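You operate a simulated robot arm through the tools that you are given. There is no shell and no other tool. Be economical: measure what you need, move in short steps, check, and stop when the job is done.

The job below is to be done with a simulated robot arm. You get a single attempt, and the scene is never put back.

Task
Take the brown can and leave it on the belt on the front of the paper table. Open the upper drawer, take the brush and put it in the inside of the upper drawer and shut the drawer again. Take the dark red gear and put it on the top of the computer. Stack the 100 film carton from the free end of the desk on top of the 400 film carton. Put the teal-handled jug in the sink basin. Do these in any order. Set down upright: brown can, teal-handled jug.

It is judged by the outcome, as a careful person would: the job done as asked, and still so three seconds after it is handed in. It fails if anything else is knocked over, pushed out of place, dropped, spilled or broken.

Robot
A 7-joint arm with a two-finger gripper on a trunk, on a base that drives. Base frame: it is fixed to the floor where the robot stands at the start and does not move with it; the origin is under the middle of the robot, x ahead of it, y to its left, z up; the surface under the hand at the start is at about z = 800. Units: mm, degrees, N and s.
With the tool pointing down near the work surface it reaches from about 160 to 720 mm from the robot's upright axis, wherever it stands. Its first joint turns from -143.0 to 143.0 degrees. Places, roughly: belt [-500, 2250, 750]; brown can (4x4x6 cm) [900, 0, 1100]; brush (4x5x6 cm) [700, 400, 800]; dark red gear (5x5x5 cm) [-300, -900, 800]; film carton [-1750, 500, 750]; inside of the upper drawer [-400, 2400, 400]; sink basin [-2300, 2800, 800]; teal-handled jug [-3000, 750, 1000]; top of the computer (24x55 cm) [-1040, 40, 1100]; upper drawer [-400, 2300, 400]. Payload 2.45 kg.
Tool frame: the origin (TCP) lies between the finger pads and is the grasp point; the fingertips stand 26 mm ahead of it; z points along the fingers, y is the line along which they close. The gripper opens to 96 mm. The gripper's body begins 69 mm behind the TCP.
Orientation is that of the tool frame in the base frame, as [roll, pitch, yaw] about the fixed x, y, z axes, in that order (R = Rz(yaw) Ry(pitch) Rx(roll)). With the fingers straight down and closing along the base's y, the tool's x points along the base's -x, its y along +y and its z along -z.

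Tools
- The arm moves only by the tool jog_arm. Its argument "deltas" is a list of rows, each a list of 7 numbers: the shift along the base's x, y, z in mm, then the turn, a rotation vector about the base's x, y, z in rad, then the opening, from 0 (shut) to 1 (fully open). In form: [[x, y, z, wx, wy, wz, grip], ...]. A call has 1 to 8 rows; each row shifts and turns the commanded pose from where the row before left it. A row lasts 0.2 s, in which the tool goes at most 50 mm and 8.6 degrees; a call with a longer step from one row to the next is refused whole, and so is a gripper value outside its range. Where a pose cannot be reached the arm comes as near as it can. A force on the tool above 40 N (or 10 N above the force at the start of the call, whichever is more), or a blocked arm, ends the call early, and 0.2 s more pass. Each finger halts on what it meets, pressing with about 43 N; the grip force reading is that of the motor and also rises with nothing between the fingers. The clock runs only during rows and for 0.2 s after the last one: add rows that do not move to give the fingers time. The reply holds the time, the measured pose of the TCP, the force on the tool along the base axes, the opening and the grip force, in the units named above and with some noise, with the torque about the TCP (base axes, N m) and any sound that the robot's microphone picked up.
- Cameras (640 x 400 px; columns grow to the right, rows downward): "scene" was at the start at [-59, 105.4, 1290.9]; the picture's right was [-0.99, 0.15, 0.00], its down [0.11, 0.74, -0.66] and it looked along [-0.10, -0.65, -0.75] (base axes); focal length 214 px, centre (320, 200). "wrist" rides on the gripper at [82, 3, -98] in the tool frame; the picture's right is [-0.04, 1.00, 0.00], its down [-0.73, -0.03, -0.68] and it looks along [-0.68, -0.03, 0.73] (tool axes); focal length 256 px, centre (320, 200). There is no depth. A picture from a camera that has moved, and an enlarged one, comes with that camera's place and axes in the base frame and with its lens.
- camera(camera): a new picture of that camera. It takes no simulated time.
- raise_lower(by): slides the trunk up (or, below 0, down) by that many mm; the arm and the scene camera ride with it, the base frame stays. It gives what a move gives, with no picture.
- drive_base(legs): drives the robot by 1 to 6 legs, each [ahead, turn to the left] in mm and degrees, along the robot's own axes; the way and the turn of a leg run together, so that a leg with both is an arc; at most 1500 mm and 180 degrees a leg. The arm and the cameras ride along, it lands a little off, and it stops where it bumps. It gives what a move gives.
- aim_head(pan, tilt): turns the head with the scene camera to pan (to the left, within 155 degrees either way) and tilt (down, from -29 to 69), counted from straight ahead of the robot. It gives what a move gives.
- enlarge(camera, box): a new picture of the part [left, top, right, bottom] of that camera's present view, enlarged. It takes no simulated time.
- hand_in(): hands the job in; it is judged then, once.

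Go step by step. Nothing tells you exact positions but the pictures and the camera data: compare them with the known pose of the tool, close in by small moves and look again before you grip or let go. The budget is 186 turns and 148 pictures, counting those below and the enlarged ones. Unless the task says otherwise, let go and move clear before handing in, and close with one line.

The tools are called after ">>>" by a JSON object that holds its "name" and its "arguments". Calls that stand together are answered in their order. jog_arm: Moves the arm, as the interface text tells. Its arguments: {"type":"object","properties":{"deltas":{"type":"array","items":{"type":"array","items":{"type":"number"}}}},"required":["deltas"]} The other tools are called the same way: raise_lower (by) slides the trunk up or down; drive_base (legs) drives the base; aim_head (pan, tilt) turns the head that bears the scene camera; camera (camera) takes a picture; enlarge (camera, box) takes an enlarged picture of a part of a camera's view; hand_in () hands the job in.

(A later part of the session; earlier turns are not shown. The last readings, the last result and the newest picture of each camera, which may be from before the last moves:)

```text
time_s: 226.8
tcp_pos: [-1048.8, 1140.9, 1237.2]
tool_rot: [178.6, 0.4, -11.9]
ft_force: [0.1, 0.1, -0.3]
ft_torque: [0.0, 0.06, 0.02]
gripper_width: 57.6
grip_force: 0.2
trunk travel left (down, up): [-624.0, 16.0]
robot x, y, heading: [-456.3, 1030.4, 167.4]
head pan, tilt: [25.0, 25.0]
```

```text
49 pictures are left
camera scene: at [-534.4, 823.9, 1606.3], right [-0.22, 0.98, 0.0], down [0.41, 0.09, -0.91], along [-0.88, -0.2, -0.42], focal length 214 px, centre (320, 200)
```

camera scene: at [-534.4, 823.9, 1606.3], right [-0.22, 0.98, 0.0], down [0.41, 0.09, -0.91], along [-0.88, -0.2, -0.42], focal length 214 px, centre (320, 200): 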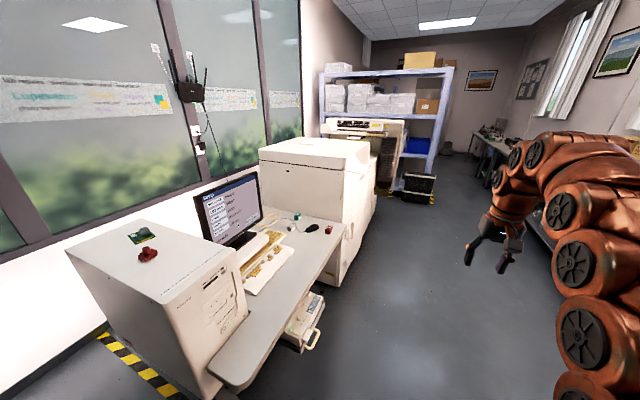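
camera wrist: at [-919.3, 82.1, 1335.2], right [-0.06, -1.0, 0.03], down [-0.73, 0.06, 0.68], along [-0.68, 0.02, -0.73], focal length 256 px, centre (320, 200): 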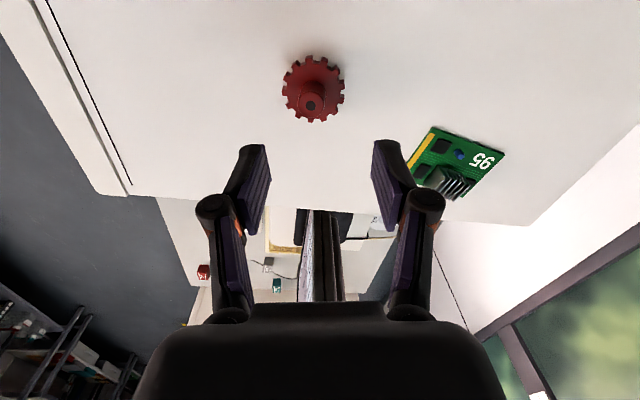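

>>> {"name": "enlarge", "arguments": {"camera": "scene", "box": [230, 190, 350, 290]}}

>>> {"name": "enlarge", "arguments": {"camera": "scene", "box": [310, 110, 450, 220]}}

```text
4.00 times, centred on (290, 240) of scene
camera zoom: at [-534.4, 823.9, 1606.3], right [-0.22, 0.98, 0.0], down [0.41, 0.09, -0.91], along [-0.88, -0.2, -0.42], focal length 858 px, centre (440, 40)
```

zoom: 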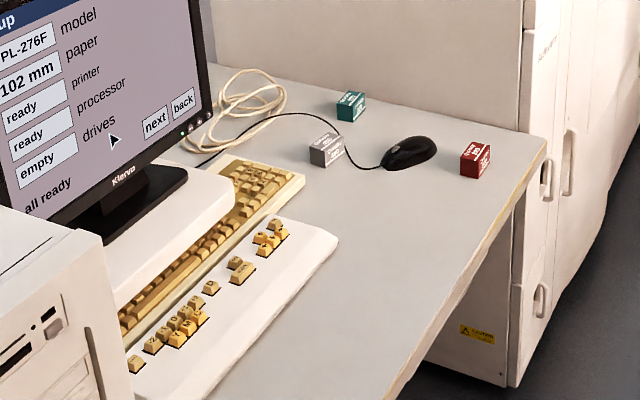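

```text
3.64 times, centred on (380, 165) of scene
camera zoom: at [-534.4, 823.9, 1606.3], right [-0.22, 0.98, 0.0], down [0.41, 0.09, -0.91], along [-0.88, -0.2, -0.42], focal length 780 px, centre (102, 327)
```

zoom: 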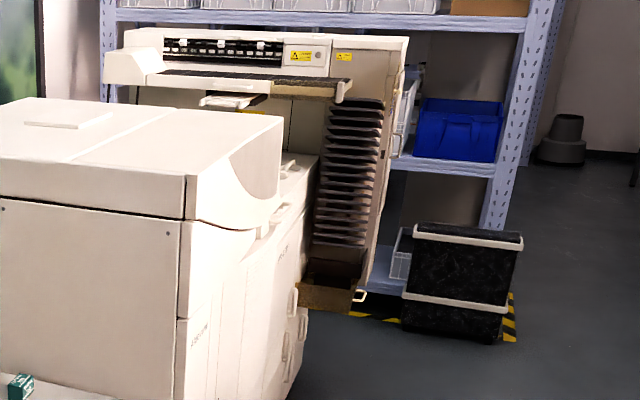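

Three small cartons lie at the desk's free end: teal about (-1925, 324), grey (-1774, 328), red (-1800, 600). I retract the hand so it clears the big machine when turning, and go there to read the labels.

>>> {"name": "jog_arm", "arguments": {"deltas": [[44, -8, 0, 0, 0, 0, 0.6], [44, -8, 0, 0, 0, 0, 0.6], [44, -8, 0, 0, 0, 0, 0.6], [44, -8, 0, 0, 0, 0, 0.6], [44, -8, 0, 0, 0, 0, 0.6]]}}

>>> {"name": "drive_base", "arguments": {"legs": [[0, 12], [1194, 0], [0, 79]]}}

>>> {"name": "aim_head", "arguments": {"pan": 0, "tilt": 45}}

>>> {"name": "camera", "arguments": {"camera": "scene"}}

```text
time_s: 228.0
tcp_pos: [-829.6, 1100.3, 1239.7]
tool_rot: [178.4, 0.4, -11.8]
ft_force: [-0.6, -0.2, -0.7]
ft_torque: [-0.01, -0.05, 0.0]
gripper_width: 57.7
grip_force: 0.0
trunk travel left (down, up): [-624.0, 16.0]
robot x, y, heading: [-456.7, 1030.2, 167.7]
head pan, tilt: [25.0, 25.0]
```

```text
time_s: 238.3
tcp_pos: [-1730.5, 664.4, 1237.9]
tool_rot: [178.4, 0.5, 79.4]
ft_force: [-0.5, -0.4, 0.1]
ft_torque: [0.0, -0.03, -0.02]
gripper_width: 57.7
grip_force: 0.1
trunk travel left (down, up): [-624.0, 16.0]
robot x, y, heading: [-1668.0, 1037.8, -101.1]
head pan, tilt: [25.0, 25.0]
```

```text
time_s: 239.2
tcp_pos: [-1729.8, 663.6, 1240.2]
tool_rot: [178.5, 0.5, 79.4]
ft_force: [-0.1, -0.4, 0.4]
ft_torque: [-0.01, 0.01, 0.02]
gripper_width: 57.8
grip_force: 0.1
trunk travel left (down, up): [-624.0, 16.0]
robot x, y, heading: [-1669.5, 1039.7, -101.3]
head pan, tilt: [0.0, 45.0]
```

```text
46 pictures are left
camera scene: at [-1493.6, 973.8, 1575.9], right [-0.98, 0.2, 0.0], down [0.14, 0.69, -0.71], along [-0.14, -0.69, -0.71], focal length 214 px, centre (320, 200)
```

scene: 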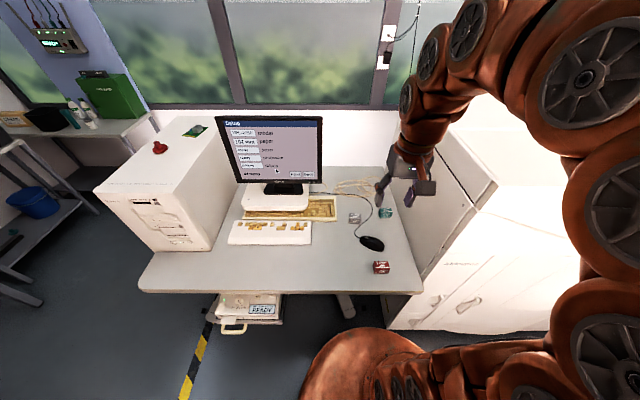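

>>> {"name": "enlarge", "arguments": {"camera": "scene", "box": [335, 190, 405, 285]}}

>>> {"name": "camera", "arguments": {"camera": "wrist"}}

```text
4.21 times, centred on (370, 238) of scene
camera zoom: at [-1493.6, 973.8, 1575.9], right [-0.98, 0.2, 0.0], down [0.14, 0.69, -0.71], along [-0.14, -0.69, -0.71], focal length 903 px, centre (110, 42)
```

zoom: 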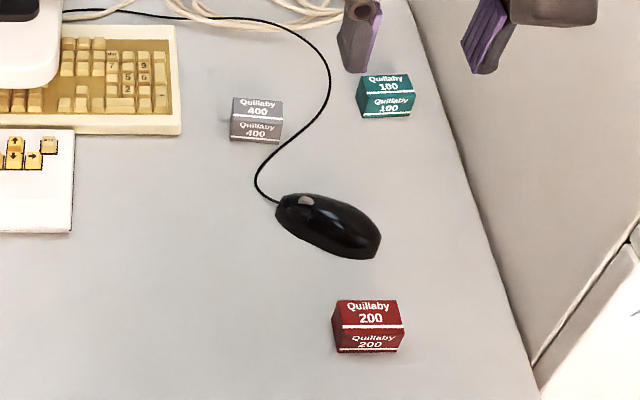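

```text
44 pictures are left
camera wrist: at [-1714.8, 744.8, 1336.8], right [0.97, -0.22, 0.03], down [-0.18, -0.71, 0.68], along [-0.13, -0.67, -0.73], focal length 256 px, centre (320, 200)
```

wrist: 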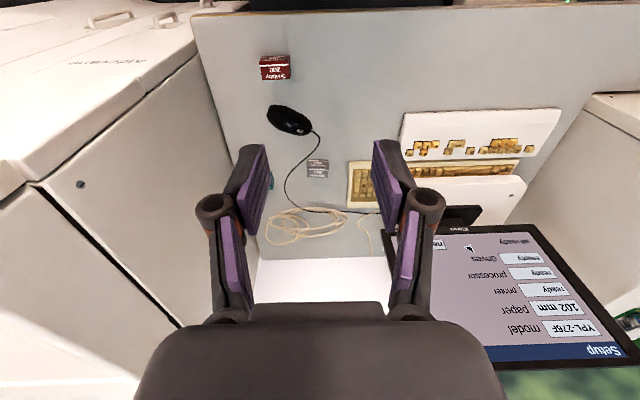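

The teal carton is the "100", grey the "400", red the "200". Teal lies near (-1965, 320), grey near (-1799, 327), both 60 mm wide; I'll grip across their depth with the hand turned 90°.

>>> {"name": "drive_base", "arguments": {"legs": [[120, 0]]}}

>>> {"name": "raise_lower", "arguments": {"by": -250}}

>>> {"name": "jog_arm", "arguments": {"deltas": [[-10, -15, 0, 0, 0, -0.143, 0.8], [-10, -15, 0, 0, 0, -0.143, 0.8], [-10, -15, 0, 0, 0, -0.143, 0.8], [-10, -15, 0, 0, 0, -0.143, 0.8], [-10, -15, 0, 0, 0, -0.143, 0.8], [-10, -15, 0, 0, 0, -0.143, 0.8], [-10, -15, 0, 0, 0, -0.143, 0.8], [-10, -15, 0, 0, 0, -0.143, 0.8]]}}

>>> {"name": "jog_arm", "arguments": {"deltas": [[-10, -10, 0, 0, 0, -0.143, 0.8], [-10, -10, 0, 0, 0, -0.143, 0.8], [-10, -10, 0, 0, 0, -0.143, 0.8], [-10, -10, 0, 0, 0, 0, 0.8]]}}

>>> {"name": "camera", "arguments": {"camera": "wrist"}}

```text
time_s: 240.5
tcp_pos: [-1754.7, 546.2, 1240.5]
tool_rot: [178.5, 0.5, 79.4]
ft_force: [0.2, -0.1, 0.6]
ft_torque: [-0.04, 0.0, 0.03]
gripper_width: 57.6
grip_force: 0.1
trunk travel left (down, up): [-624.0, 16.0]
robot x, y, heading: [-1691.0, 922.3, -101.4]
head pan, tilt: [0.0, 45.0]
```

```text
time_s: 243.1
tcp_pos: [-1753.8, 545.2, 989.2]
tool_rot: [178.5, 0.5, 79.3]
ft_force: [0.5, 0.1, -1.1]
ft_torque: [0.0, -0.03, 0.0]
gripper_width: 57.6
grip_force: 0.1
trunk travel left (down, up): [-374.0, 266.0]
robot x, y, heading: [-1694.4, 920.1, -101.5]
head pan, tilt: [0.0, 45.0]
```

```text
time_s: 244.8
tcp_pos: [-1833.7, 423.1, 990.4]
tool_rot: [178.5, 0.5, 13.7]
ft_force: [0.1, 0.9, 0.1]
ft_torque: [0.0, 0.01, -0.01]
gripper_width: 77.2
grip_force: 0.1
trunk travel left (down, up): [-374.0, 266.0]
robot x, y, heading: [-1688.6, 919.4, -101.2]
head pan, tilt: [0.0, 45.0]
```

```text
time_s: 245.8
tcp_pos: [-1873.1, 386.5, 990.2]
tool_rot: [178.3, 0.5, -10.6]
ft_force: [-0.9, 0.8, 0.6]
ft_torque: [0.0, -0.04, 0.01]
gripper_width: 76.9
grip_force: 0.0
trunk travel left (down, up): [-374.0, 266.0]
robot x, y, heading: [-1691.4, 919.5, -101.2]
head pan, tilt: [0.0, 45.0]
```

```text
43 pictures are left
camera wrist: at [-1793.0, 369.1, 1087.9], right [-0.23, -0.97, 0.03], down [-0.71, 0.18, 0.68], along [-0.67, 0.13, -0.73], focal length 256 px, centre (320, 200)
```

wrist: 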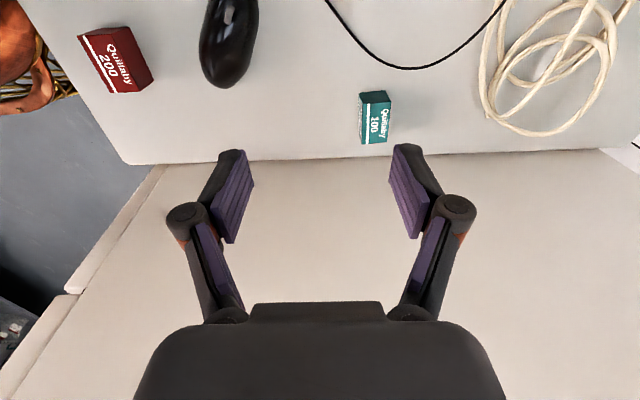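

>>> {"name": "jog_arm", "arguments": {"deltas": [[-22, -17, -20, 0, 0, 0, 0.8], [-22, -17, -30, 0, 0, 0, 0.8], [-22, -16, -30, 0, 0, 0, 0.8], [-20, -16, -30, 0, 0, 0, 0.8], [0, 0, -30, 0, 0, 0, 0.8], [0, 0, -30, 0, 0, 0, 0.8]]}}

>>> {"name": "camera", "arguments": {"camera": "wrist"}}

```text
time_s: 247.2
tcp_pos: [-1958.7, 320.2, 819.3]
tool_rot: [178.5, 0.5, -10.6]
ft_force: [-0.4, -0.2, 0.4]
ft_torque: [-0.02, -0.02, 0.01]
gripper_width: 76.6
grip_force: 0.1
trunk travel left (down, up): [-374.0, 266.0]
robot x, y, heading: [-1691.1, 920.5, -101.4]
head pan, tilt: [0.0, 45.0]
```

```text
42 pictures are left
camera wrist: at [-1878.0, 304.1, 916.8], right [-0.22, -0.97, 0.03], down [-0.71, 0.18, 0.68], along [-0.67, 0.13, -0.73], focal length 256 px, centre (320, 200)
```

wrist: 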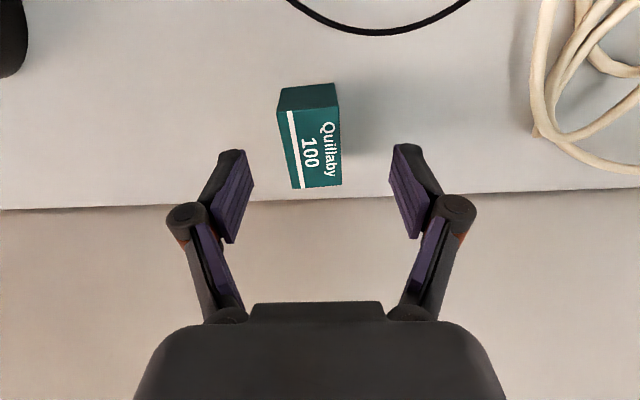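

Well centred. I lower and grip.

>>> {"name": "jog_arm", "arguments": {"deltas": [[-2, 1, -16, 0, 0, 0, 0.8], [0, 0, -16, 0, 0, 0, 0.8], [0, 0, -13, 0, 0, 0, 0.8], [0, 0, 0, 0, 0, 0, 0.5], [0, 0, 0, 0, 0, 0, 0.3], [0, 0, 0, 0, 0, 0, 0.1], [0, 0, 0, 0, 0, 0, 0.1]]}}

>>> {"name": "camera", "arguments": {"camera": "wrist"}}

```text
time_s: 248.8
tcp_pos: [-1961.4, 321.5, 773.6]
tool_rot: [178.5, 0.5, -10.7]
ft_force: [0.0, 0.5, 0.6]
ft_torque: [0.02, 0.0, -0.02]
gripper_width: 35.1
grip_force: 36.8
trunk travel left (down, up): [-374.0, 266.0]
robot x, y, heading: [-1689.4, 920.3, -101.1]
head pan, tilt: [0.0, 45.0]
```

```text
41 pictures are left
camera wrist: at [-1880.7, 304.9, 871.1], right [-0.22, -0.97, 0.03], down [-0.71, 0.18, 0.68], along [-0.67, 0.14, -0.73], focal length 256 px, centre (320, 200)
```

wrist: 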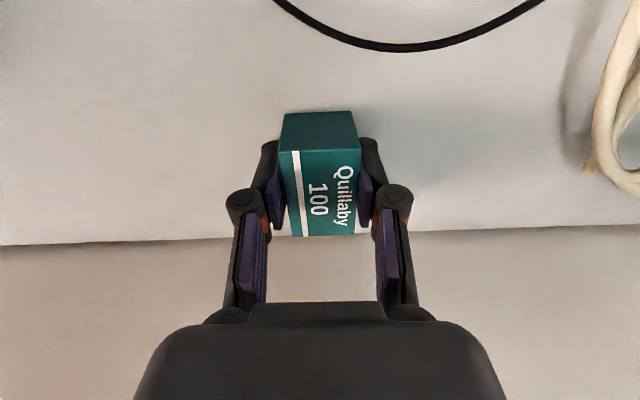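

Gripped. I lift it and move beside the grey carton for a clear look.

>>> {"name": "jog_arm", "arguments": {"deltas": [[0, 0, 30, 0, 0, 0, 0.1], [0, 0, 40, 0, 0, 0, 0.1], [20, 10, 40, 0, 0, 0, 0.1], [40, 15, 0, 0, 0, 0, 0.1], [45, 18, 0, 0, 0, 0, 0.1], [45, 18, 0, 0, 0, 0, 0.1], [45, 18, 0, 0, 0, 0, 0.1]]}}

>>> {"name": "camera", "arguments": {"camera": "wrist"}}

>>> {"name": "enlarge", "arguments": {"camera": "scene", "box": [320, 160, 440, 260]}}

```text
time_s: 250.4
tcp_pos: [-1767.1, 399.5, 882.2]
tool_rot: [178.5, 0.5, -10.6]
ft_force: [-0.1, 0.1, -0.2]
ft_torque: [-0.03, 0.0, -0.03]
gripper_width: 34.6
grip_force: 43.0
trunk travel left (down, up): [-374.0, 266.0]
robot x, y, heading: [-1689.1, 919.9, -101.5]
head pan, tilt: [0.0, 45.0]
```

```text
40 pictures are left
camera wrist: at [-1686.8, 383.3, 980.3], right [-0.22, -0.97, 0.03], down [-0.71, 0.18, 0.68], along [-0.67, 0.13, -0.73], focal length 256 px, centre (320, 200)
```

wrist: 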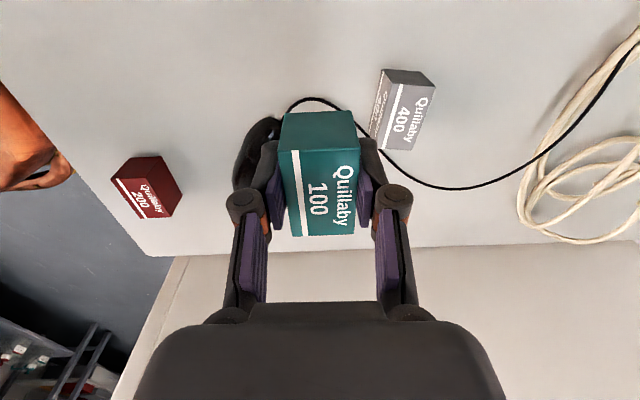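

```text
4.00 times, centred on (380, 210) of scene
camera zoom: at [-1517.6, 855.3, 1325.9], right [-0.98, 0.2, 0.0], down [0.14, 0.69, -0.71], along [-0.14, -0.69, -0.71], focal length 858 px, centre (80, 160)
```

zoom: 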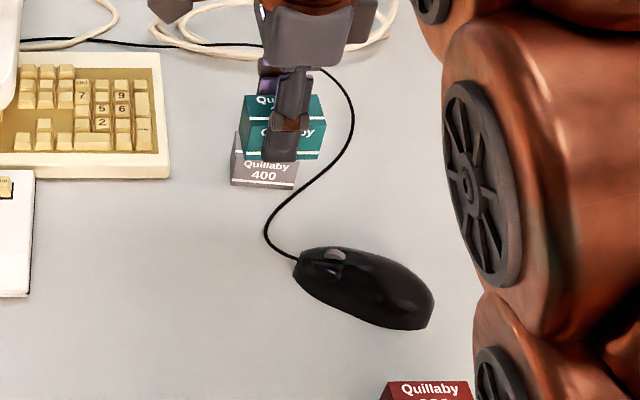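

Grey's top centre is about (-1794, 328). I move the teal carton over it and lower partway.

>>> {"name": "jog_arm", "arguments": {"deltas": [[-13, -36, 0, 0, 0, 0, 0.1], [-14, -36, 0, 0, 0, 0, 0.1], [0, 0, -25, 0, 0, 0, 0.1], [0, 0, -25, 0, 0, 0, 0.1]]}}

>>> {"name": "camera", "arguments": {"camera": "wrist"}}

>>> {"name": "enlarge", "arguments": {"camera": "scene", "box": [330, 170, 400, 230]}}

```text
time_s: 251.4
tcp_pos: [-1793.9, 327.4, 835.5]
tool_rot: [178.4, 0.5, -10.7]
ft_force: [0.5, -0.7, 0.4]
ft_torque: [-0.01, -0.01, -0.03]
gripper_width: 34.6
grip_force: 42.6
trunk travel left (down, up): [-374.0, 266.0]
robot x, y, heading: [-1689.4, 921.7, -101.5]
head pan, tilt: [0.0, 45.0]
```

```text
38 pictures are left
camera wrist: at [-1712.4, 311.5, 932.0], right [-0.22, -0.97, 0.03], down [-0.71, 0.18, 0.68], along [-0.67, 0.13, -0.73], focal length 256 px, centre (320, 200)
```

wrist: 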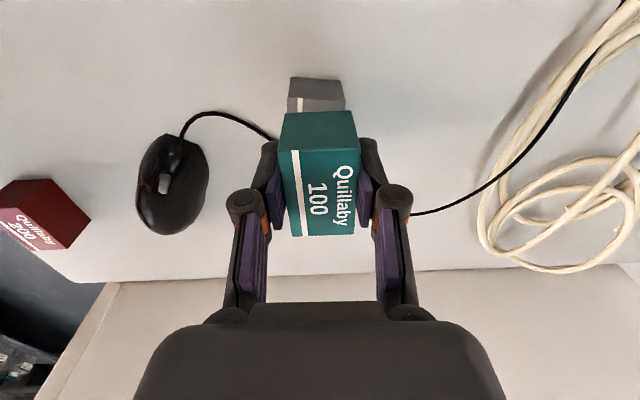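

```text
6.67 times, centred on (365, 200) of scene
camera zoom: at [-1517.3, 855.6, 1325.8], right [-0.98, 0.2, 0.0], down [0.14, 0.69, -0.71], along [-0.14, -0.69, -0.71], focal length 1430 px, centre (20, 200)
```

zoom: 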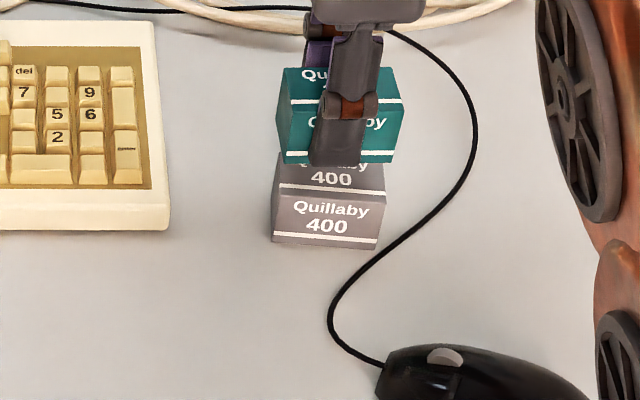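

>>> {"name": "jog_arm", "arguments": {"deltas": [[-3, 0, -6, 0, 0, 0, 0.1], [0, 0, -6, 0, 0, 0, 0.1], [0, 0, -4, 0, 0, 0, 0.1]]}}

>>> {"name": "enlarge", "arguments": {"camera": "wrist", "box": [240, 60, 400, 260]}}

>>> {"name": "enlarge", "arguments": {"camera": "scene", "box": [330, 170, 400, 230]}}

```text
time_s: 252.2
tcp_pos: [-1796.1, 327.5, 817.9]
tool_rot: [178.6, 0.5, -10.7]
ft_force: [0.1, 0.2, -0.5]
ft_torque: [-0.02, 0.01, -0.01]
gripper_width: 34.7
grip_force: 43.0
trunk travel left (down, up): [-374.0, 266.0]
robot x, y, heading: [-1690.8, 920.2, -101.5]
head pan, tilt: [0.0, 45.0]
```

```text
2.00 times, centred on (320, 160) of wrist
camera zoom: at [-1715.8, 311.7, 915.9], right [-0.22, -0.97, 0.03], down [-0.71, 0.18, 0.68], along [-0.67, 0.14, -0.73], focal length 512 px, centre (320, 280)
```

zoom: 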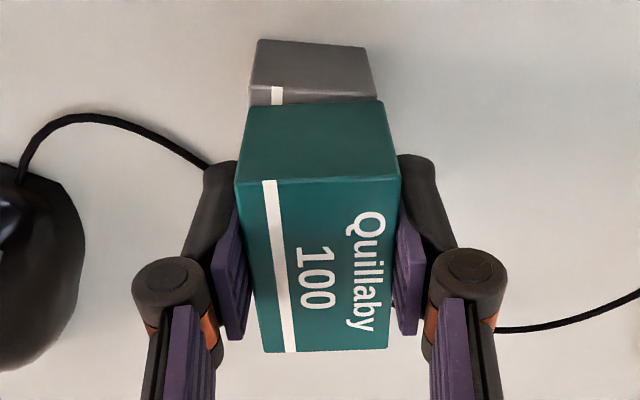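

```text
6.67 times, centred on (365, 200) of scene
camera zoom: at [-1517.3, 855.5, 1325.8], right [-0.98, 0.2, 0.0], down [0.14, 0.69, -0.71], along [-0.14, -0.69, -0.71], focal length 1430 px, centre (20, 200)
```

zoom: 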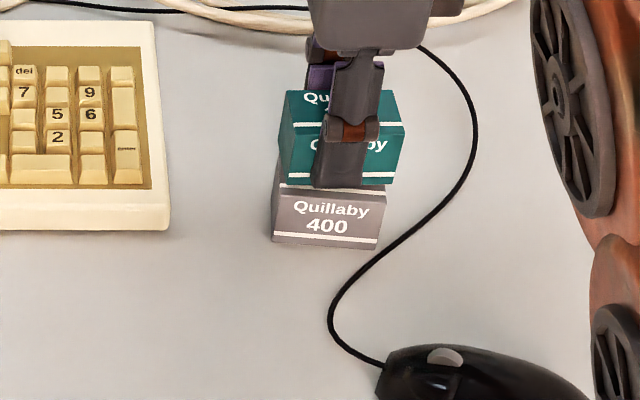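

Nearly aligned. I lower gently to contact.

>>> {"name": "jog_arm", "arguments": {"deltas": [[2, 0, -3, 0, 0, 0, 0.1], [0, 0, -2, 0, 0, 0, 0.1], [0, 0, -2, 0, 0, 0, 0.1], [0, 0, -2, 0, 0, 0, 0.1], [0, 0, -2, 0, 0, 0, 0.1], [0, 0, -2, 0, 0, 0, 0.1]]}}

```text
time_s: 253.7
tcp_pos: [-1795.2, 327.9, 807.9]
tool_rot: [178.1, 0.4, -10.8]
ft_force: [-0.3, -4.1, 35.4]
ft_torque: [0.16, -0.03, 0.01]
gripper_width: 34.7
grip_force: 43.1
trunk travel left (down, up): [-374.0, 266.0]
robot x, y, heading: [-1694.8, 923.3, -101.1]
head pan, tilt: [0.0, 45.0]
```

>>> {"name": "jog_arm", "arguments": {"deltas": [[0, 0, 2, 0, 0, 0, 0.2], [0, 0, 0, 0, 0, 0, 0.36], [0, 0, 0, 0, 0, 0, 0.39], [0, 0, 0, 0, 0, 0, 0.43], [0, 0, 0, 0, 0, 0, 0.5], [0, 0, 0, 0, 0, 0, 0.6]]}}

>>> {"name": "enlarge", "arguments": {"camera": "wrist", "box": [200, 60, 440, 260]}}

>>> {"name": "enlarge", "arguments": {"camera": "scene", "box": [330, 170, 400, 230]}}

```text
time_s: 255.1
tcp_pos: [-1795.1, 328.2, 807.3]
tool_rot: [178.5, 0.5, -10.7]
ft_force: [-0.5, 0.4, 0.7]
ft_torque: [0.0, 0.0, 0.02]
gripper_width: 57.6
grip_force: 0.0
trunk travel left (down, up): [-374.0, 266.0]
robot x, y, heading: [-1692.5, 924.1, -101.2]
head pan, tilt: [0.0, 45.0]
```

```text
2.00 times, centred on (320, 160) of wrist
camera zoom: at [-1714.6, 311.2, 904.7], right [-0.22, -0.97, 0.03], down [-0.71, 0.18, 0.68], along [-0.67, 0.14, -0.73], focal length 512 px, centre (320, 280)
```

zoom: 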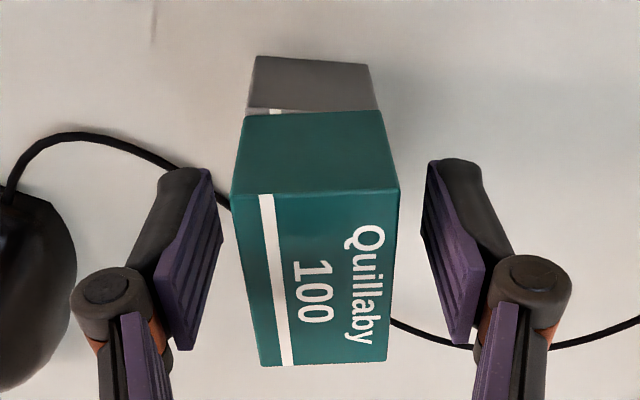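

```text
6.67 times, centred on (365, 200) of scene
camera zoom: at [-1517.3, 855.5, 1325.8], right [-0.98, 0.2, 0.0], down [0.14, 0.69, -0.71], along [-0.14, -0.69, -0.71], focal length 1430 px, centre (20, 200)
```

zoom: 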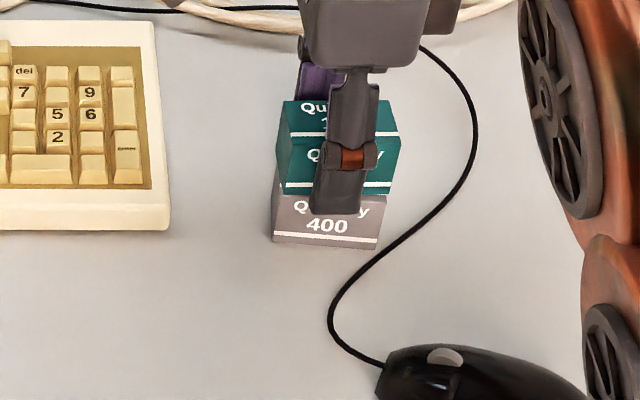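

The 100 carton sits squarely on the 400. I raise the hand straight up, retract and turn it back, then back off.

>>> {"name": "jog_arm", "arguments": {"deltas": [[0, 0, 25, 0, 0, 0, 0.6], [0, 0, 45, 0, 0, 0, 0.6], [0, 0, 45, 0, 0, 0, 0.6], [0, 0, 45, 0, 0, 0, 0.6], [0, 20, 20, 0, 0, 0.143, 0.6], [0, 30, 0, 0, 0, 0.143, 0.6], [0, 30, 0, 0, 0, 0.143, 0.6], [0, 30, 0, 0, 0, 0.143, 0.6]]}}

>>> {"name": "jog_arm", "arguments": {"deltas": [[5, 25, 0, 0, 0, 0.143, 0.8], [5, 25, 0, 0, 0, 0.143, 1], [5, 25, 0, 0, 0, 0.143, 1], [5, 25, 0, 0, 0, 0.143, 1], [5, 10, 0, 0, 0, 0.143, 1], [0, 0, 0, 0, 0, 0.143, 1], [0, 0, 0, 0, 0, 0.143, 1]]}}

>>> {"name": "drive_base", "arguments": {"legs": [[-350, 0]]}}

>>> {"name": "raise_lower", "arguments": {"by": 200}}

>>> {"name": "aim_head", "arguments": {"pan": -70, "tilt": 25}}

>>> {"name": "camera", "arguments": {"camera": "scene"}}

```text
time_s: 256.9
tcp_pos: [-1794.0, 440.0, 987.7]
tool_rot: [178.6, 0.3, 22.2]
ft_force: [-0.4, -0.4, -0.5]
ft_torque: [0.02, -0.04, 0.01]
gripper_width: 57.5
grip_force: 0.0
trunk travel left (down, up): [-374.0, 266.0]
robot x, y, heading: [-1690.5, 919.0, -101.4]
head pan, tilt: [0.0, 45.0]
```

```text
time_s: 258.4
tcp_pos: [-1769.6, 547.2, 987.9]
tool_rot: [178.5, 0.4, 79.6]
ft_force: [0.6, 0.2, -0.3]
ft_torque: [-0.01, -0.01, 0.01]
gripper_width: 95.8
grip_force: 0.1
trunk travel left (down, up): [-374.0, 266.0]
robot x, y, heading: [-1687.3, 920.5, -101.2]
head pan, tilt: [0.0, 45.0]
```

```text
time_s: 260.7
tcp_pos: [-1704.5, 888.3, 987.5]
tool_rot: [178.5, 0.6, 79.1]
ft_force: [-0.8, -0.6, 0.5]
ft_torque: [-0.01, 0.0, 0.0]
gripper_width: 95.6
grip_force: 0.1
trunk travel left (down, up): [-374.0, 266.0]
robot x, y, heading: [-1625.0, 1259.0, -101.7]
head pan, tilt: [0.0, 45.0]
```

```text
time_s: 262.9
tcp_pos: [-1702.4, 887.6, 1187.6]
tool_rot: [178.6, 0.5, 79.2]
ft_force: [-0.2, 0.7, 0.3]
ft_torque: [-0.01, 0.0, 0.01]
gripper_width: 95.6
grip_force: 0.1
trunk travel left (down, up): [-574.0, 66.0]
robot x, y, heading: [-1624.8, 1263.5, -101.7]
head pan, tilt: [0.0, 45.0]
```

```text
time_s: 264.3
tcp_pos: [-1701.9, 886.8, 1187.0]
tool_rot: [178.4, 0.5, 79.1]
ft_force: [-0.1, -0.3, -0.4]
ft_torque: [0.03, -0.01, 0.01]
gripper_width: 96.0
grip_force: 0.1
trunk travel left (down, up): [-574.0, 66.0]
robot x, y, heading: [-1622.2, 1258.2, -101.5]
head pan, tilt: [-70.0, 25.0]
```

```text
32 pictures are left
camera scene: at [-1523.8, 1259.9, 1556.4], right [-0.15, 0.99, 0.0], down [0.42, 0.06, -0.91], along [-0.9, -0.13, -0.42], focal length 214 px, centre (320, 200)
```

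scene: 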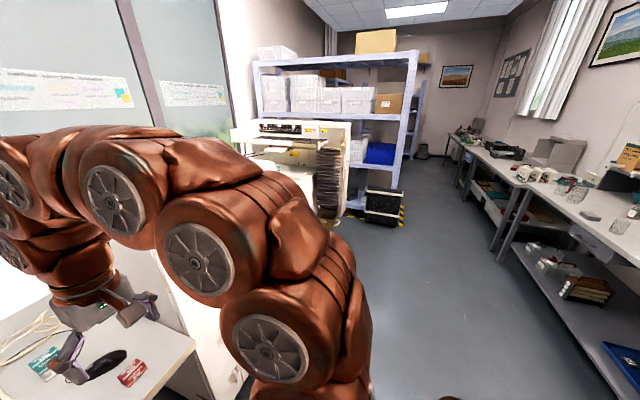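

Next the jug. I drive along the aisle to about (-2950, 1450) and face the big machine.

>>> {"name": "drive_base", "arguments": {"legs": [[0, -86.7], [1340, 0], [0, 86]]}}

>>> {"name": "aim_head", "arguments": {"pan": 0, "tilt": 30}}

>>> {"name": "camera", "arguments": {"camera": "scene"}}

```text
time_s: 276.6
tcp_pos: [-3295.7, 1241.8, 1188.0]
tool_rot: [179.2, 0.5, 32.1]
ft_force: [6.0, 11.5, 1.3]
ft_torque: [-0.27, 0.01, 0.44]
gripper_width: 92.4
grip_force: 0.1
trunk travel left (down, up): [-574.0, 66.0]
robot x, y, heading: [-2966.6, 1434.2, -148.6]
head pan, tilt: [-70.0, 25.0]
stopped in leg 3: the force on the tool passed its limit at 55 N (the readings are from after the stop); the commanded pose is now the measured one
```

```text
time_s: 278.1
tcp_pos: [-3294.4, 1241.0, 1188.6]
tool_rot: [179.1, 0.5, 32.1]
ft_force: [4.9, 11.7, 0.8]
ft_torque: [-0.32, 0.07, 0.54]
gripper_width: 91.4
grip_force: 0.1
trunk travel left (down, up): [-574.0, 66.0]
robot x, y, heading: [-2968.7, 1429.3, -148.6]
head pan, tilt: [0.0, 30.0]
```

```text
31 pictures are left
camera scene: at [-2904.9, 1258.6, 1548.6], right [-0.52, 0.85, 0.0], down [0.43, 0.26, -0.87], along [-0.74, -0.45, -0.5], focal length 214 px, centre (320, 200)
```

scene: 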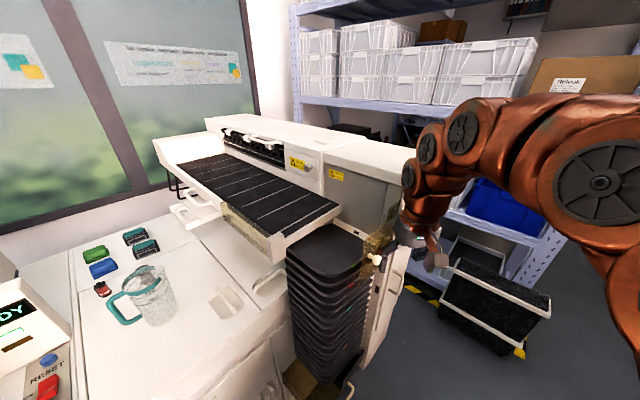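

The hand touched the tall print sorter of the machine. I turn back 20° at once to free it; the jug with the teal handle stands on the machine's table to the left.

>>> {"name": "drive_base", "arguments": {"legs": [[0, -25]]}}

>>> {"name": "enlarge", "arguments": {"camera": "scene", "box": [250, 150, 490, 350]}}

```text
time_s: 279.7
tcp_pos: [-3346.8, 1398.8, 1186.3]
tool_rot: [179.1, 0.5, 6.8]
ft_force: [-0.1, 0.9, 0.1]
ft_torque: [-0.06, 0.0, 0.02]
gripper_width: 96.3
grip_force: 0.0
trunk travel left (down, up): [-574.0, 66.0]
robot x, y, heading: [-2965.4, 1432.4, -173.8]
head pan, tilt: [0.0, 30.0]
```

```text
2.00 times, centred on (370, 250) of scene
camera zoom: at [-2986.4, 1248.3, 1548.4], right [-0.11, 0.99, 0.0], down [0.5, 0.05, -0.87], along [-0.86, -0.09, -0.5], focal length 429 px, centre (220, 100)
```

zoom: 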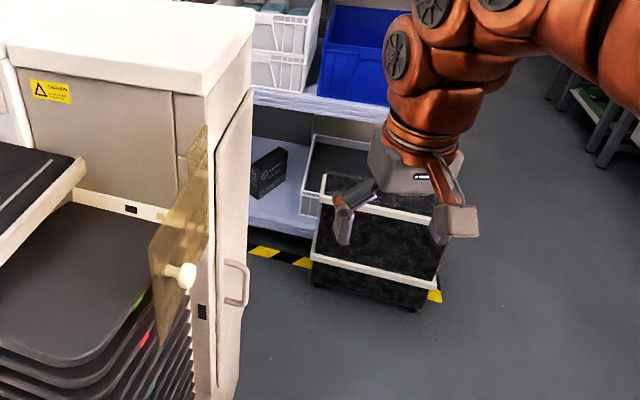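

The hand is free. The jug (about 115 mm wide, so too wide to grip across; its teal handle points left) stands near (-2970, 730). I back a bit and turn toward it with clearance.

>>> {"name": "drive_base", "arguments": {"legs": [[-150, 0], [0, 72]]}}

>>> {"name": "aim_head", "arguments": {"pan": 0, "tilt": 45}}

>>> {"name": "camera", "arguments": {"camera": "scene"}}

```text
time_s: 284.2
tcp_pos: [-2912.8, 1079.9, 1186.9]
tool_rot: [179.1, 0.4, 77.5]
ft_force: [-0.2, -0.3, 0.6]
ft_torque: [0.0, 0.0, -0.01]
gripper_width: 95.9
grip_force: 0.1
trunk travel left (down, up): [-574.0, 66.0]
robot x, y, heading: [-2814.8, 1445.3, -103.1]
head pan, tilt: [0.0, 30.0]
```

```text
time_s: 284.9
tcp_pos: [-2912.6, 1080.3, 1186.5]
tool_rot: [179.2, 0.5, 77.4]
ft_force: [0.0, -0.1, 0.0]
ft_torque: [-0.03, 0.0, 0.04]
gripper_width: 96.1
grip_force: 0.1
trunk travel left (down, up): [-574.0, 66.0]
robot x, y, heading: [-2817.3, 1452.0, -103.5]
head pan, tilt: [0.0, 45.0]
```

```text
29 pictures are left
camera scene: at [-2646.2, 1377.6, 1525.9], right [-0.97, 0.23, 0.0], down [0.16, 0.69, -0.71], along [-0.16, -0.69, -0.71], focal length 214 px, centre (320, 200)
```

scene: 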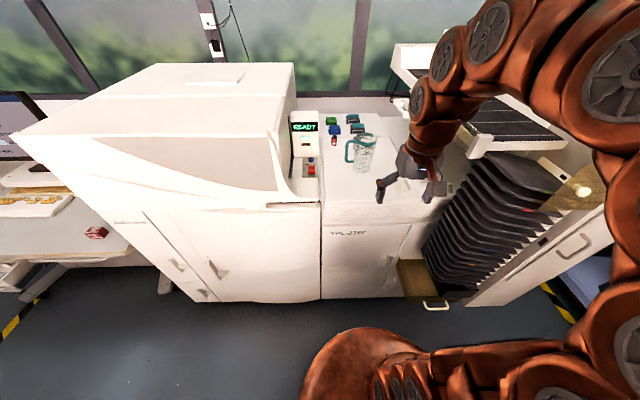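

>>> {"name": "drive_base", "arguments": {"legs": [[110, 0]]}}

>>> {"name": "raise_lower", "arguments": {"by": 60}}

>>> {"name": "jog_arm", "arguments": {"deltas": [[10, -40, 0, 0, 0, 0, 1], [10, -40, 0, 0, 0, 0, 1]]}}

>>> {"name": "camera", "arguments": {"camera": "wrist"}}

```text
time_s: 286.1
tcp_pos: [-2937.6, 973.0, 1188.6]
tool_rot: [179.2, 0.4, 77.5]
ft_force: [0.5, 0.7, 0.0]
ft_torque: [-0.01, 0.01, -0.02]
gripper_width: 95.9
grip_force: 0.0
trunk travel left (down, up): [-574.0, 66.0]
robot x, y, heading: [-2845.2, 1341.9, -103.1]
head pan, tilt: [0.0, 45.0]
```

```text
time_s: 287.1
tcp_pos: [-2938.2, 971.0, 1246.3]
tool_rot: [179.1, 0.4, 77.4]
ft_force: [0.6, -0.3, 0.2]
ft_torque: [-0.01, 0.01, 0.0]
gripper_width: 96.1
grip_force: 0.0
trunk travel left (down, up): [-634.0, 6.0]
robot x, y, heading: [-2842.8, 1340.9, -103.2]
head pan, tilt: [0.0, 45.0]
```

```text
time_s: 287.8
tcp_pos: [-2918.4, 892.0, 1245.8]
tool_rot: [179.2, 0.5, 77.3]
ft_force: [-0.5, 1.1, 0.1]
ft_torque: [-0.02, 0.01, -0.03]
gripper_width: 96.0
grip_force: 0.1
trunk travel left (down, up): [-634.0, 6.0]
robot x, y, heading: [-2842.6, 1340.7, -103.2]
head pan, tilt: [0.0, 45.0]
```

```text
28 pictures are left
camera wrist: at [-2899.6, 971.9, 1344.0], right [0.97, -0.26, 0.01], down [-0.2, -0.7, 0.68], along [-0.16, -0.66, -0.73], focal length 256 px, centre (320, 200)
```

wrist: 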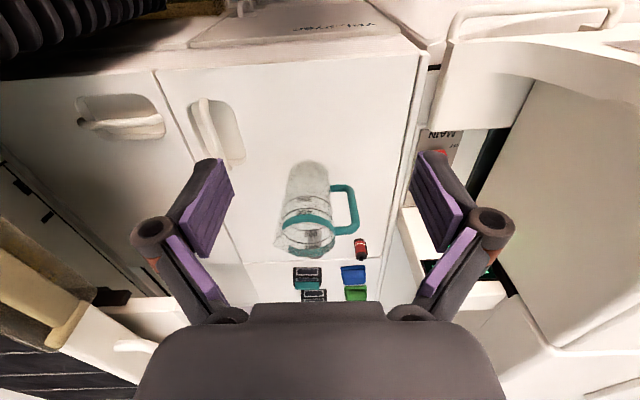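

The jug is about 75 mm wide and 133 mm tall, centred near (-2978, 727), with its handle to the left. I can grip its body front-to-back with the hand turned 90°.

>>> {"name": "jog_arm", "arguments": {"deltas": [[-7, -20, 0, 0, 0, -0.143, 1], [-7, -20, 0, 0, 0, -0.143, 1], [-7, -20, 0, 0, 0, -0.143, 1], [-7, -20, 0, 0, 0, -0.143, 1], [-7, -20, 0, 0, 0, -0.143, 1], [-7, -20, 0, 0, 0, -0.143, 1], [-7, -20, 0, 0, 0, -0.143, 1], [-7, -20, 0, 0, 0, -0.143, 1]]}}

>>> {"name": "jog_arm", "arguments": {"deltas": [[-4, -5, 0, 0, 0, -0.143, 1], [0, 0, -15, 0, 0, -0.143, 1], [0, 0, -20, 0, 0, -0.143, 1]]}}

>>> {"name": "camera", "arguments": {"camera": "wrist"}}

```text
time_s: 289.6
tcp_pos: [-2974.7, 731.2, 1248.1]
tool_rot: [179.1, 0.6, 11.8]
ft_force: [-0.2, 0.7, 0.7]
ft_torque: [-0.03, -0.03, -0.01]
gripper_width: 95.9
grip_force: 0.1
trunk travel left (down, up): [-634.0, 6.0]
robot x, y, heading: [-2846.1, 1342.3, -103.3]
head pan, tilt: [0.0, 45.0]
```

```text
time_s: 290.4
tcp_pos: [-2977.3, 727.1, 1212.5]
tool_rot: [179.1, 0.5, -12.8]
ft_force: [-0.8, 0.3, 0.3]
ft_torque: [-0.01, -0.02, 0.02]
gripper_width: 95.7
grip_force: 0.0
trunk travel left (down, up): [-634.0, 6.0]
robot x, y, heading: [-2848.8, 1339.3, -103.5]
head pan, tilt: [0.0, 45.0]
```

```text
27 pictures are left
camera wrist: at [-2898.1, 707.6, 1309.3], right [-0.26, -0.97, 0.01], down [-0.7, 0.2, 0.68], along [-0.66, 0.17, -0.73], focal length 256 px, centre (320, 200)
```

wrist: 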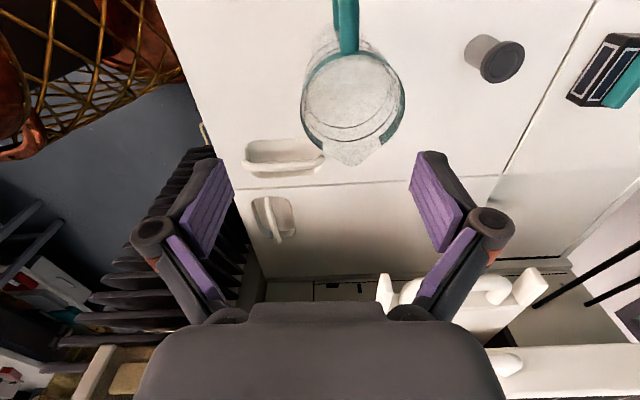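

The jug's mouth is centred about (-2982, 701), rim near 1113. I correct and come down close above it.

>>> {"name": "jog_arm", "arguments": {"deltas": [[-2, -14, 0, 0, 0, 0, 1], [-3, -13, 0, 0, 0, 0, 1], [0, 0, -30, 0, 0, 0, 1], [0, 0, -30, 0, 0, 0, 1]]}}

>>> {"name": "camera", "arguments": {"camera": "wrist"}}

```text
time_s: 291.4
tcp_pos: [-2982.6, 699.3, 1152.7]
tool_rot: [179.2, 0.6, -12.5]
ft_force: [-0.6, 0.1, 0.2]
ft_torque: [0.01, 0.01, 0.01]
gripper_width: 96.0
grip_force: 0.0
trunk travel left (down, up): [-634.0, 6.0]
robot x, y, heading: [-2845.1, 1336.3, -103.1]
head pan, tilt: [0.0, 45.0]
```

```text
26 pictures are left
camera wrist: at [-2902.0, 679.0, 1250.9], right [-0.26, -0.97, 0.02], down [-0.7, 0.2, 0.68], along [-0.66, 0.17, -0.73], focal length 256 px, centre (320, 200)
```

wrist: 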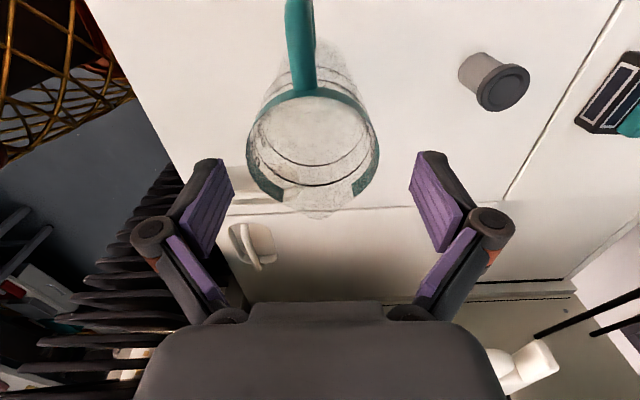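

Rim diameter about 84 mm at z 1112, centred (-2985, 704). I correct by 5 mm and descend carefully astride it.

>>> {"name": "jog_arm", "arguments": {"deltas": [[-2.5, 4.5, 0, 0, 0, 0, 1], [0, 0, -12, 0, 0, 0, 1], [0, 0, -10, 0, 0, 0, 1], [0, 0, -8, 0, 0, 0, 1]]}}

>>> {"name": "camera", "arguments": {"camera": "wrist"}}

```text
time_s: 292.4
tcp_pos: [-2985.2, 704.1, 1122.1]
tool_rot: [179.1, 0.4, -12.6]
ft_force: [0.6, 0.3, 0.2]
ft_torque: [0.02, 0.01, -0.03]
gripper_width: 96.0
grip_force: 0.1
trunk travel left (down, up): [-634.0, 6.0]
robot x, y, heading: [-2845.5, 1342.7, -103.1]
head pan, tilt: [0.0, 45.0]
```

```text
25 pictures are left
camera wrist: at [-2905.9, 684.4, 1220.1], right [-0.26, -0.97, 0.01], down [-0.7, 0.2, 0.68], along [-0.66, 0.17, -0.73], focal length 256 px, centre (320, 200)
```

wrist: 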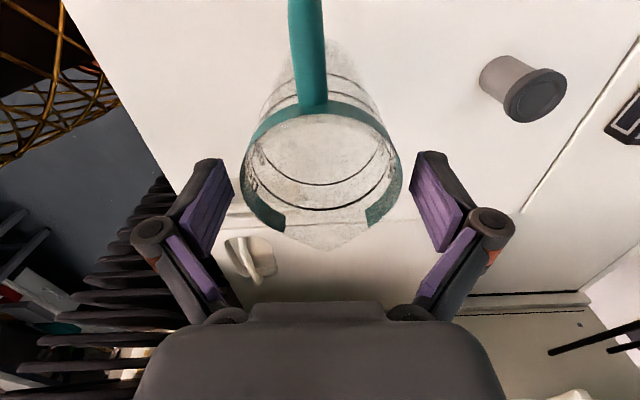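

>>> {"name": "jog_arm", "arguments": {"deltas": [[0, 0, -10, 0, 0, 0, 1], [0, 0, -10, 0, 0, 0, 1], [0, 0, -10, 0, 0, 0, 1], [0, 0, -10, 0, 0, 0, 1], [0, 0, -8, 0, 0, 0, 1]]}}

>>> {"name": "jog_arm", "arguments": {"deltas": [[0, 0, 0, 0, 0, 0, 0.85], [0, 0, 0, 0, 0, 0, 0.75], [0, 0, 0, 0, 0, 0, 0.6], [0, 0, 0, 0, 0, 0, 0.5], [0, 0, 0, 0, 0, 0, 0.5]]}}

>>> {"name": "camera", "arguments": {"camera": "wrist"}}

```text
time_s: 293.6
tcp_pos: [-2984.4, 703.0, 1076.6]
tool_rot: [178.8, 0.5, -12.6]
ft_force: [-0.9, -1.3, 20.3]
ft_torque: [-0.11, 0.0, -0.04]
gripper_width: 96.2
grip_force: 0.0
trunk travel left (down, up): [-634.0, 6.0]
robot x, y, heading: [-2845.5, 1341.5, -103.0]
head pan, tilt: [0.0, 45.0]
```

```text
time_s: 294.4
tcp_pos: [-2985.5, 701.8, 1081.5]
tool_rot: [178.2, 0.4, -12.6]
ft_force: [-1.3, -1.5, 41.5]
ft_torque: [-0.26, 0.0, -0.09]
gripper_width: 86.9
grip_force: 42.6
trunk travel left (down, up): [-634.0, 6.0]
robot x, y, heading: [-2843.2, 1338.3, -103.2]
head pan, tilt: [0.0, 45.0]
stopped in row 4: the force on the tool passed its limit at 41 N (the readings are from after the stop); the commanded pose is now the measured one
```

```text
24 pictures are left
camera wrist: at [-2905.7, 683.1, 1178.5], right [-0.26, -0.97, 0.03], down [-0.7, 0.21, 0.68], along [-0.67, 0.15, -0.73], focal length 256 px, centre (320, 200)
```

wrist: 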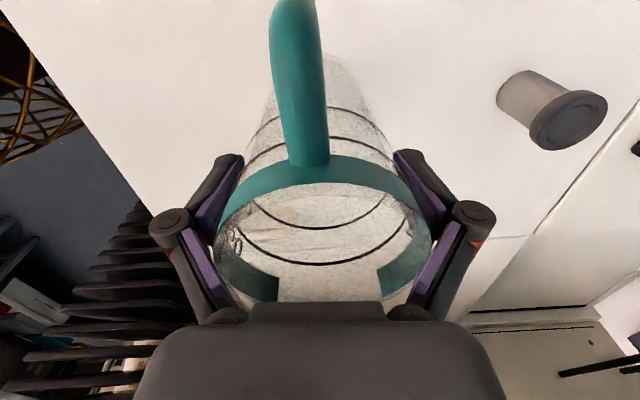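

The finger linkages met the rim before the pads. I open, rise so the pads lie on the teal ring, and close again.

>>> {"name": "jog_arm", "arguments": {"deltas": [[0, 0, 0, 0, 0, 0, 1], [0, 0, 5, 0, 0, 0, 1], [1, 2, 8, 0.015, 0, 0, 1], [0, 0, 7, 0, 0, 0, 1]]}}

>>> {"name": "jog_arm", "arguments": {"deltas": [[0, 0, 0, 0, 0, 0, 0.9], [0, 0, 0, 0, 0, 0, 0.8], [0, 0, 0, 0, 0, 0, 0.7], [0, 0, 0, 0, 0, 0, 0.6]]}}

>>> {"name": "camera", "arguments": {"camera": "wrist"}}

```text
time_s: 295.4
tcp_pos: [-2982.9, 704.0, 1096.7]
tool_rot: [179.8, 0.6, -12.6]
ft_force: [-0.2, 0.1, 0.5]
ft_torque: [0.02, -0.02, 0.04]
gripper_width: 95.9
grip_force: 0.0
trunk travel left (down, up): [-634.0, 6.0]
robot x, y, heading: [-2844.2, 1340.8, -103.2]
head pan, tilt: [0.0, 45.0]
```

```text
time_s: 296.4
tcp_pos: [-2983.2, 703.6, 1095.5]
tool_rot: [179.8, 0.6, -12.6]
ft_force: [-0.6, 0.0, 2.1]
ft_torque: [0.1, 0.01, -0.04]
gripper_width: 75.1
grip_force: 42.9
trunk travel left (down, up): [-634.0, 6.0]
robot x, y, heading: [-2842.7, 1339.4, -103.4]
head pan, tilt: [0.0, 45.0]
```

```text
23 pictures are left
camera wrist: at [-2903.6, 682.5, 1193.4], right [-0.26, -0.97, 0.01], down [-0.7, 0.19, 0.69], along [-0.66, 0.17, -0.73], focal length 256 px, centre (320, 200)
```

wrist: 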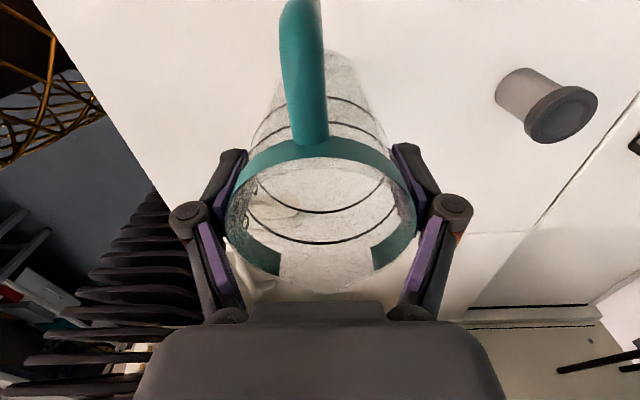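

Now the pads hold the ring at 75 mm. I lift a little to test.

>>> {"name": "jog_arm", "arguments": {"deltas": [[0, 0, 10, 0, 0, 0, 0.6], [0, 0, 20, 0, 0, 0, 0.6], [0, 0, 20, 0, 0, 0, 0.6]]}}

>>> {"name": "camera", "arguments": {"camera": "wrist"}}

```text
time_s: 297.2
tcp_pos: [-2983.0, 702.9, 1145.5]
tool_rot: [179.7, 0.5, -12.5]
ft_force: [0.5, 0.0, -1.3]
ft_torque: [-0.01, -0.02, 0.01]
gripper_width: 75.0
grip_force: 43.1
trunk travel left (down, up): [-634.0, 6.0]
robot x, y, heading: [-2843.9, 1338.4, -103.3]
head pan, tilt: [0.0, 45.0]
```

```text
22 pictures are left
camera wrist: at [-2904.7, 682.5, 1242.5], right [-0.26, -0.97, 0.01], down [-0.7, 0.19, 0.69], along [-0.66, 0.17, -0.73], focal length 256 px, centre (320, 200)
```

wrist: 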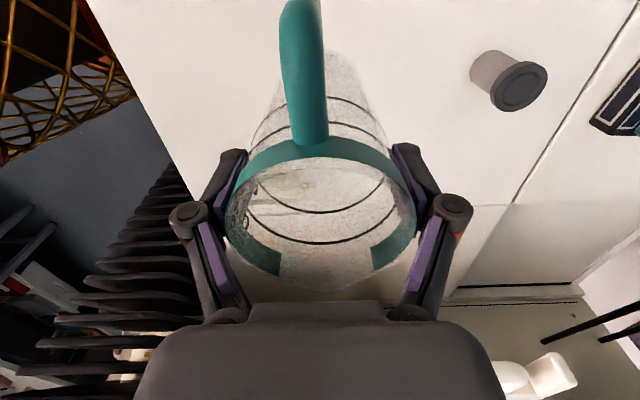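

The jug is lifted securely. I back away from the machine and draw the hand in.

>>> {"name": "jog_arm", "arguments": {"deltas": [[0, 5, 30, 0, 0, 0, 0.6]]}}

>>> {"name": "drive_base", "arguments": {"legs": [[-350, 0]]}}

>>> {"name": "jog_arm", "arguments": {"deltas": [[8, 40, 0, 0, 0, 0, 0.6], [8, 40, 0, 0, 0, 0, 0.6], [8, 40, 0, 0, 0, 0, 0.6], [8, 40, 0, 0, 0, 0, 0.6], [8, 40, 0, 0, 0, 0, 0.6]]}}

>>> {"name": "drive_base", "arguments": {"legs": [[0, 150], [400, 0], [0, 31]]}}

>>> {"name": "aim_head", "arguments": {"pan": 10, "tilt": 40}}

>>> {"name": "camera", "arguments": {"camera": "scene"}}

```text
time_s: 297.6
tcp_pos: [-2983.1, 709.0, 1176.9]
tool_rot: [179.7, 0.5, -12.5]
ft_force: [-0.1, 0.4, -0.7]
ft_torque: [0.02, 0.01, 0.0]
gripper_width: 75.1
grip_force: 43.3
trunk travel left (down, up): [-634.0, 6.0]
robot x, y, heading: [-2848.6, 1338.2, -103.0]
head pan, tilt: [0.0, 45.0]
```

```text
time_s: 299.9
tcp_pos: [-2901.1, 1063.1, 1175.8]
tool_rot: [179.9, 0.6, -12.9]
ft_force: [-0.4, -0.1, -0.6]
ft_torque: [0.04, 0.03, 0.02]
gripper_width: 75.0
grip_force: 42.9
trunk travel left (down, up): [-634.0, 6.0]
robot x, y, heading: [-2759.7, 1691.8, -103.3]
head pan, tilt: [0.0, 45.0]
```

```text
time_s: 301.1
tcp_pos: [-2862.5, 1264.4, 1175.0]
tool_rot: [179.8, 0.6, -12.8]
ft_force: [0.9, -1.1, -1.0]
ft_torque: [0.06, 0.02, 0.0]
gripper_width: 74.6
grip_force: 42.9
trunk travel left (down, up): [-634.0, 6.0]
robot x, y, heading: [-2760.1, 1698.3, -103.5]
head pan, tilt: [0.0, 45.0]
```

```text
time_s: 311.3
tcp_pos: [-2398.2, 2417.7, 1175.1]
tool_rot: [179.8, 0.6, 168.6]
ft_force: [-0.1, 0.6, -2.2]
ft_torque: [-0.02, 0.0, 0.01]
gripper_width: 75.1
grip_force: 43.1
trunk travel left (down, up): [-634.0, 6.0]
robot x, y, heading: [-2490.9, 1983.7, 78.2]
head pan, tilt: [0.0, 45.0]
```

```text
time_s: 312.0
tcp_pos: [-2399.5, 2417.8, 1174.7]
tool_rot: [179.9, 0.7, 168.6]
ft_force: [0.2, 0.9, -0.3]
ft_torque: [0.01, 0.0, 0.01]
gripper_width: 74.9
grip_force: 43.2
trunk travel left (down, up): [-634.0, 6.0]
robot x, y, heading: [-2490.3, 1982.9, 78.0]
head pan, tilt: [10.0, 40.0]
```

```text
21 pictures are left
camera scene: at [-2673.3, 2059.1, 1593.1], right [1.0, -0.03, 0.0], down [-0.02, -0.64, -0.77], along [0.03, 0.77, -0.64], focal length 214 px, centre (320, 200)
```

scene: 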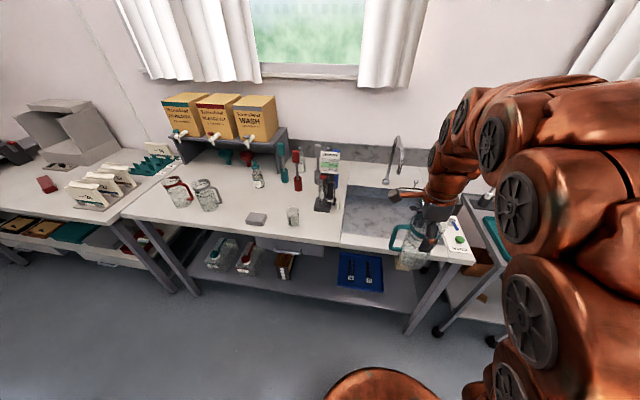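

>>> {"name": "enlarge", "arguments": {"camera": "scene", "box": [310, 130, 490, 280]}}

```text
2.67 times, centred on (400, 205) of scene
camera zoom: at [-2673.3, 2059.1, 1593.1], right [1.0, -0.03, 0.0], down [-0.02, -0.64, -0.77], along [0.03, 0.77, -0.64], focal length 572 px, centre (107, 187)
```

zoom: 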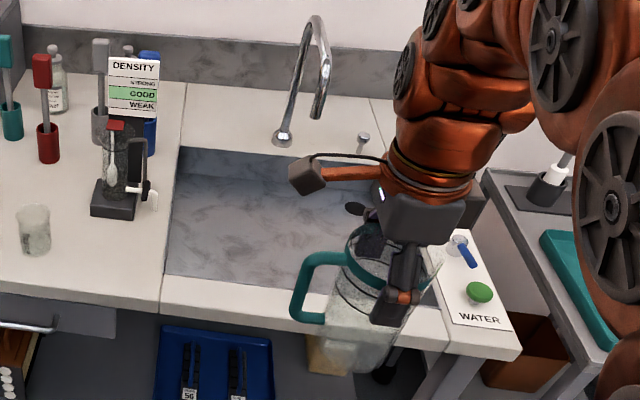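

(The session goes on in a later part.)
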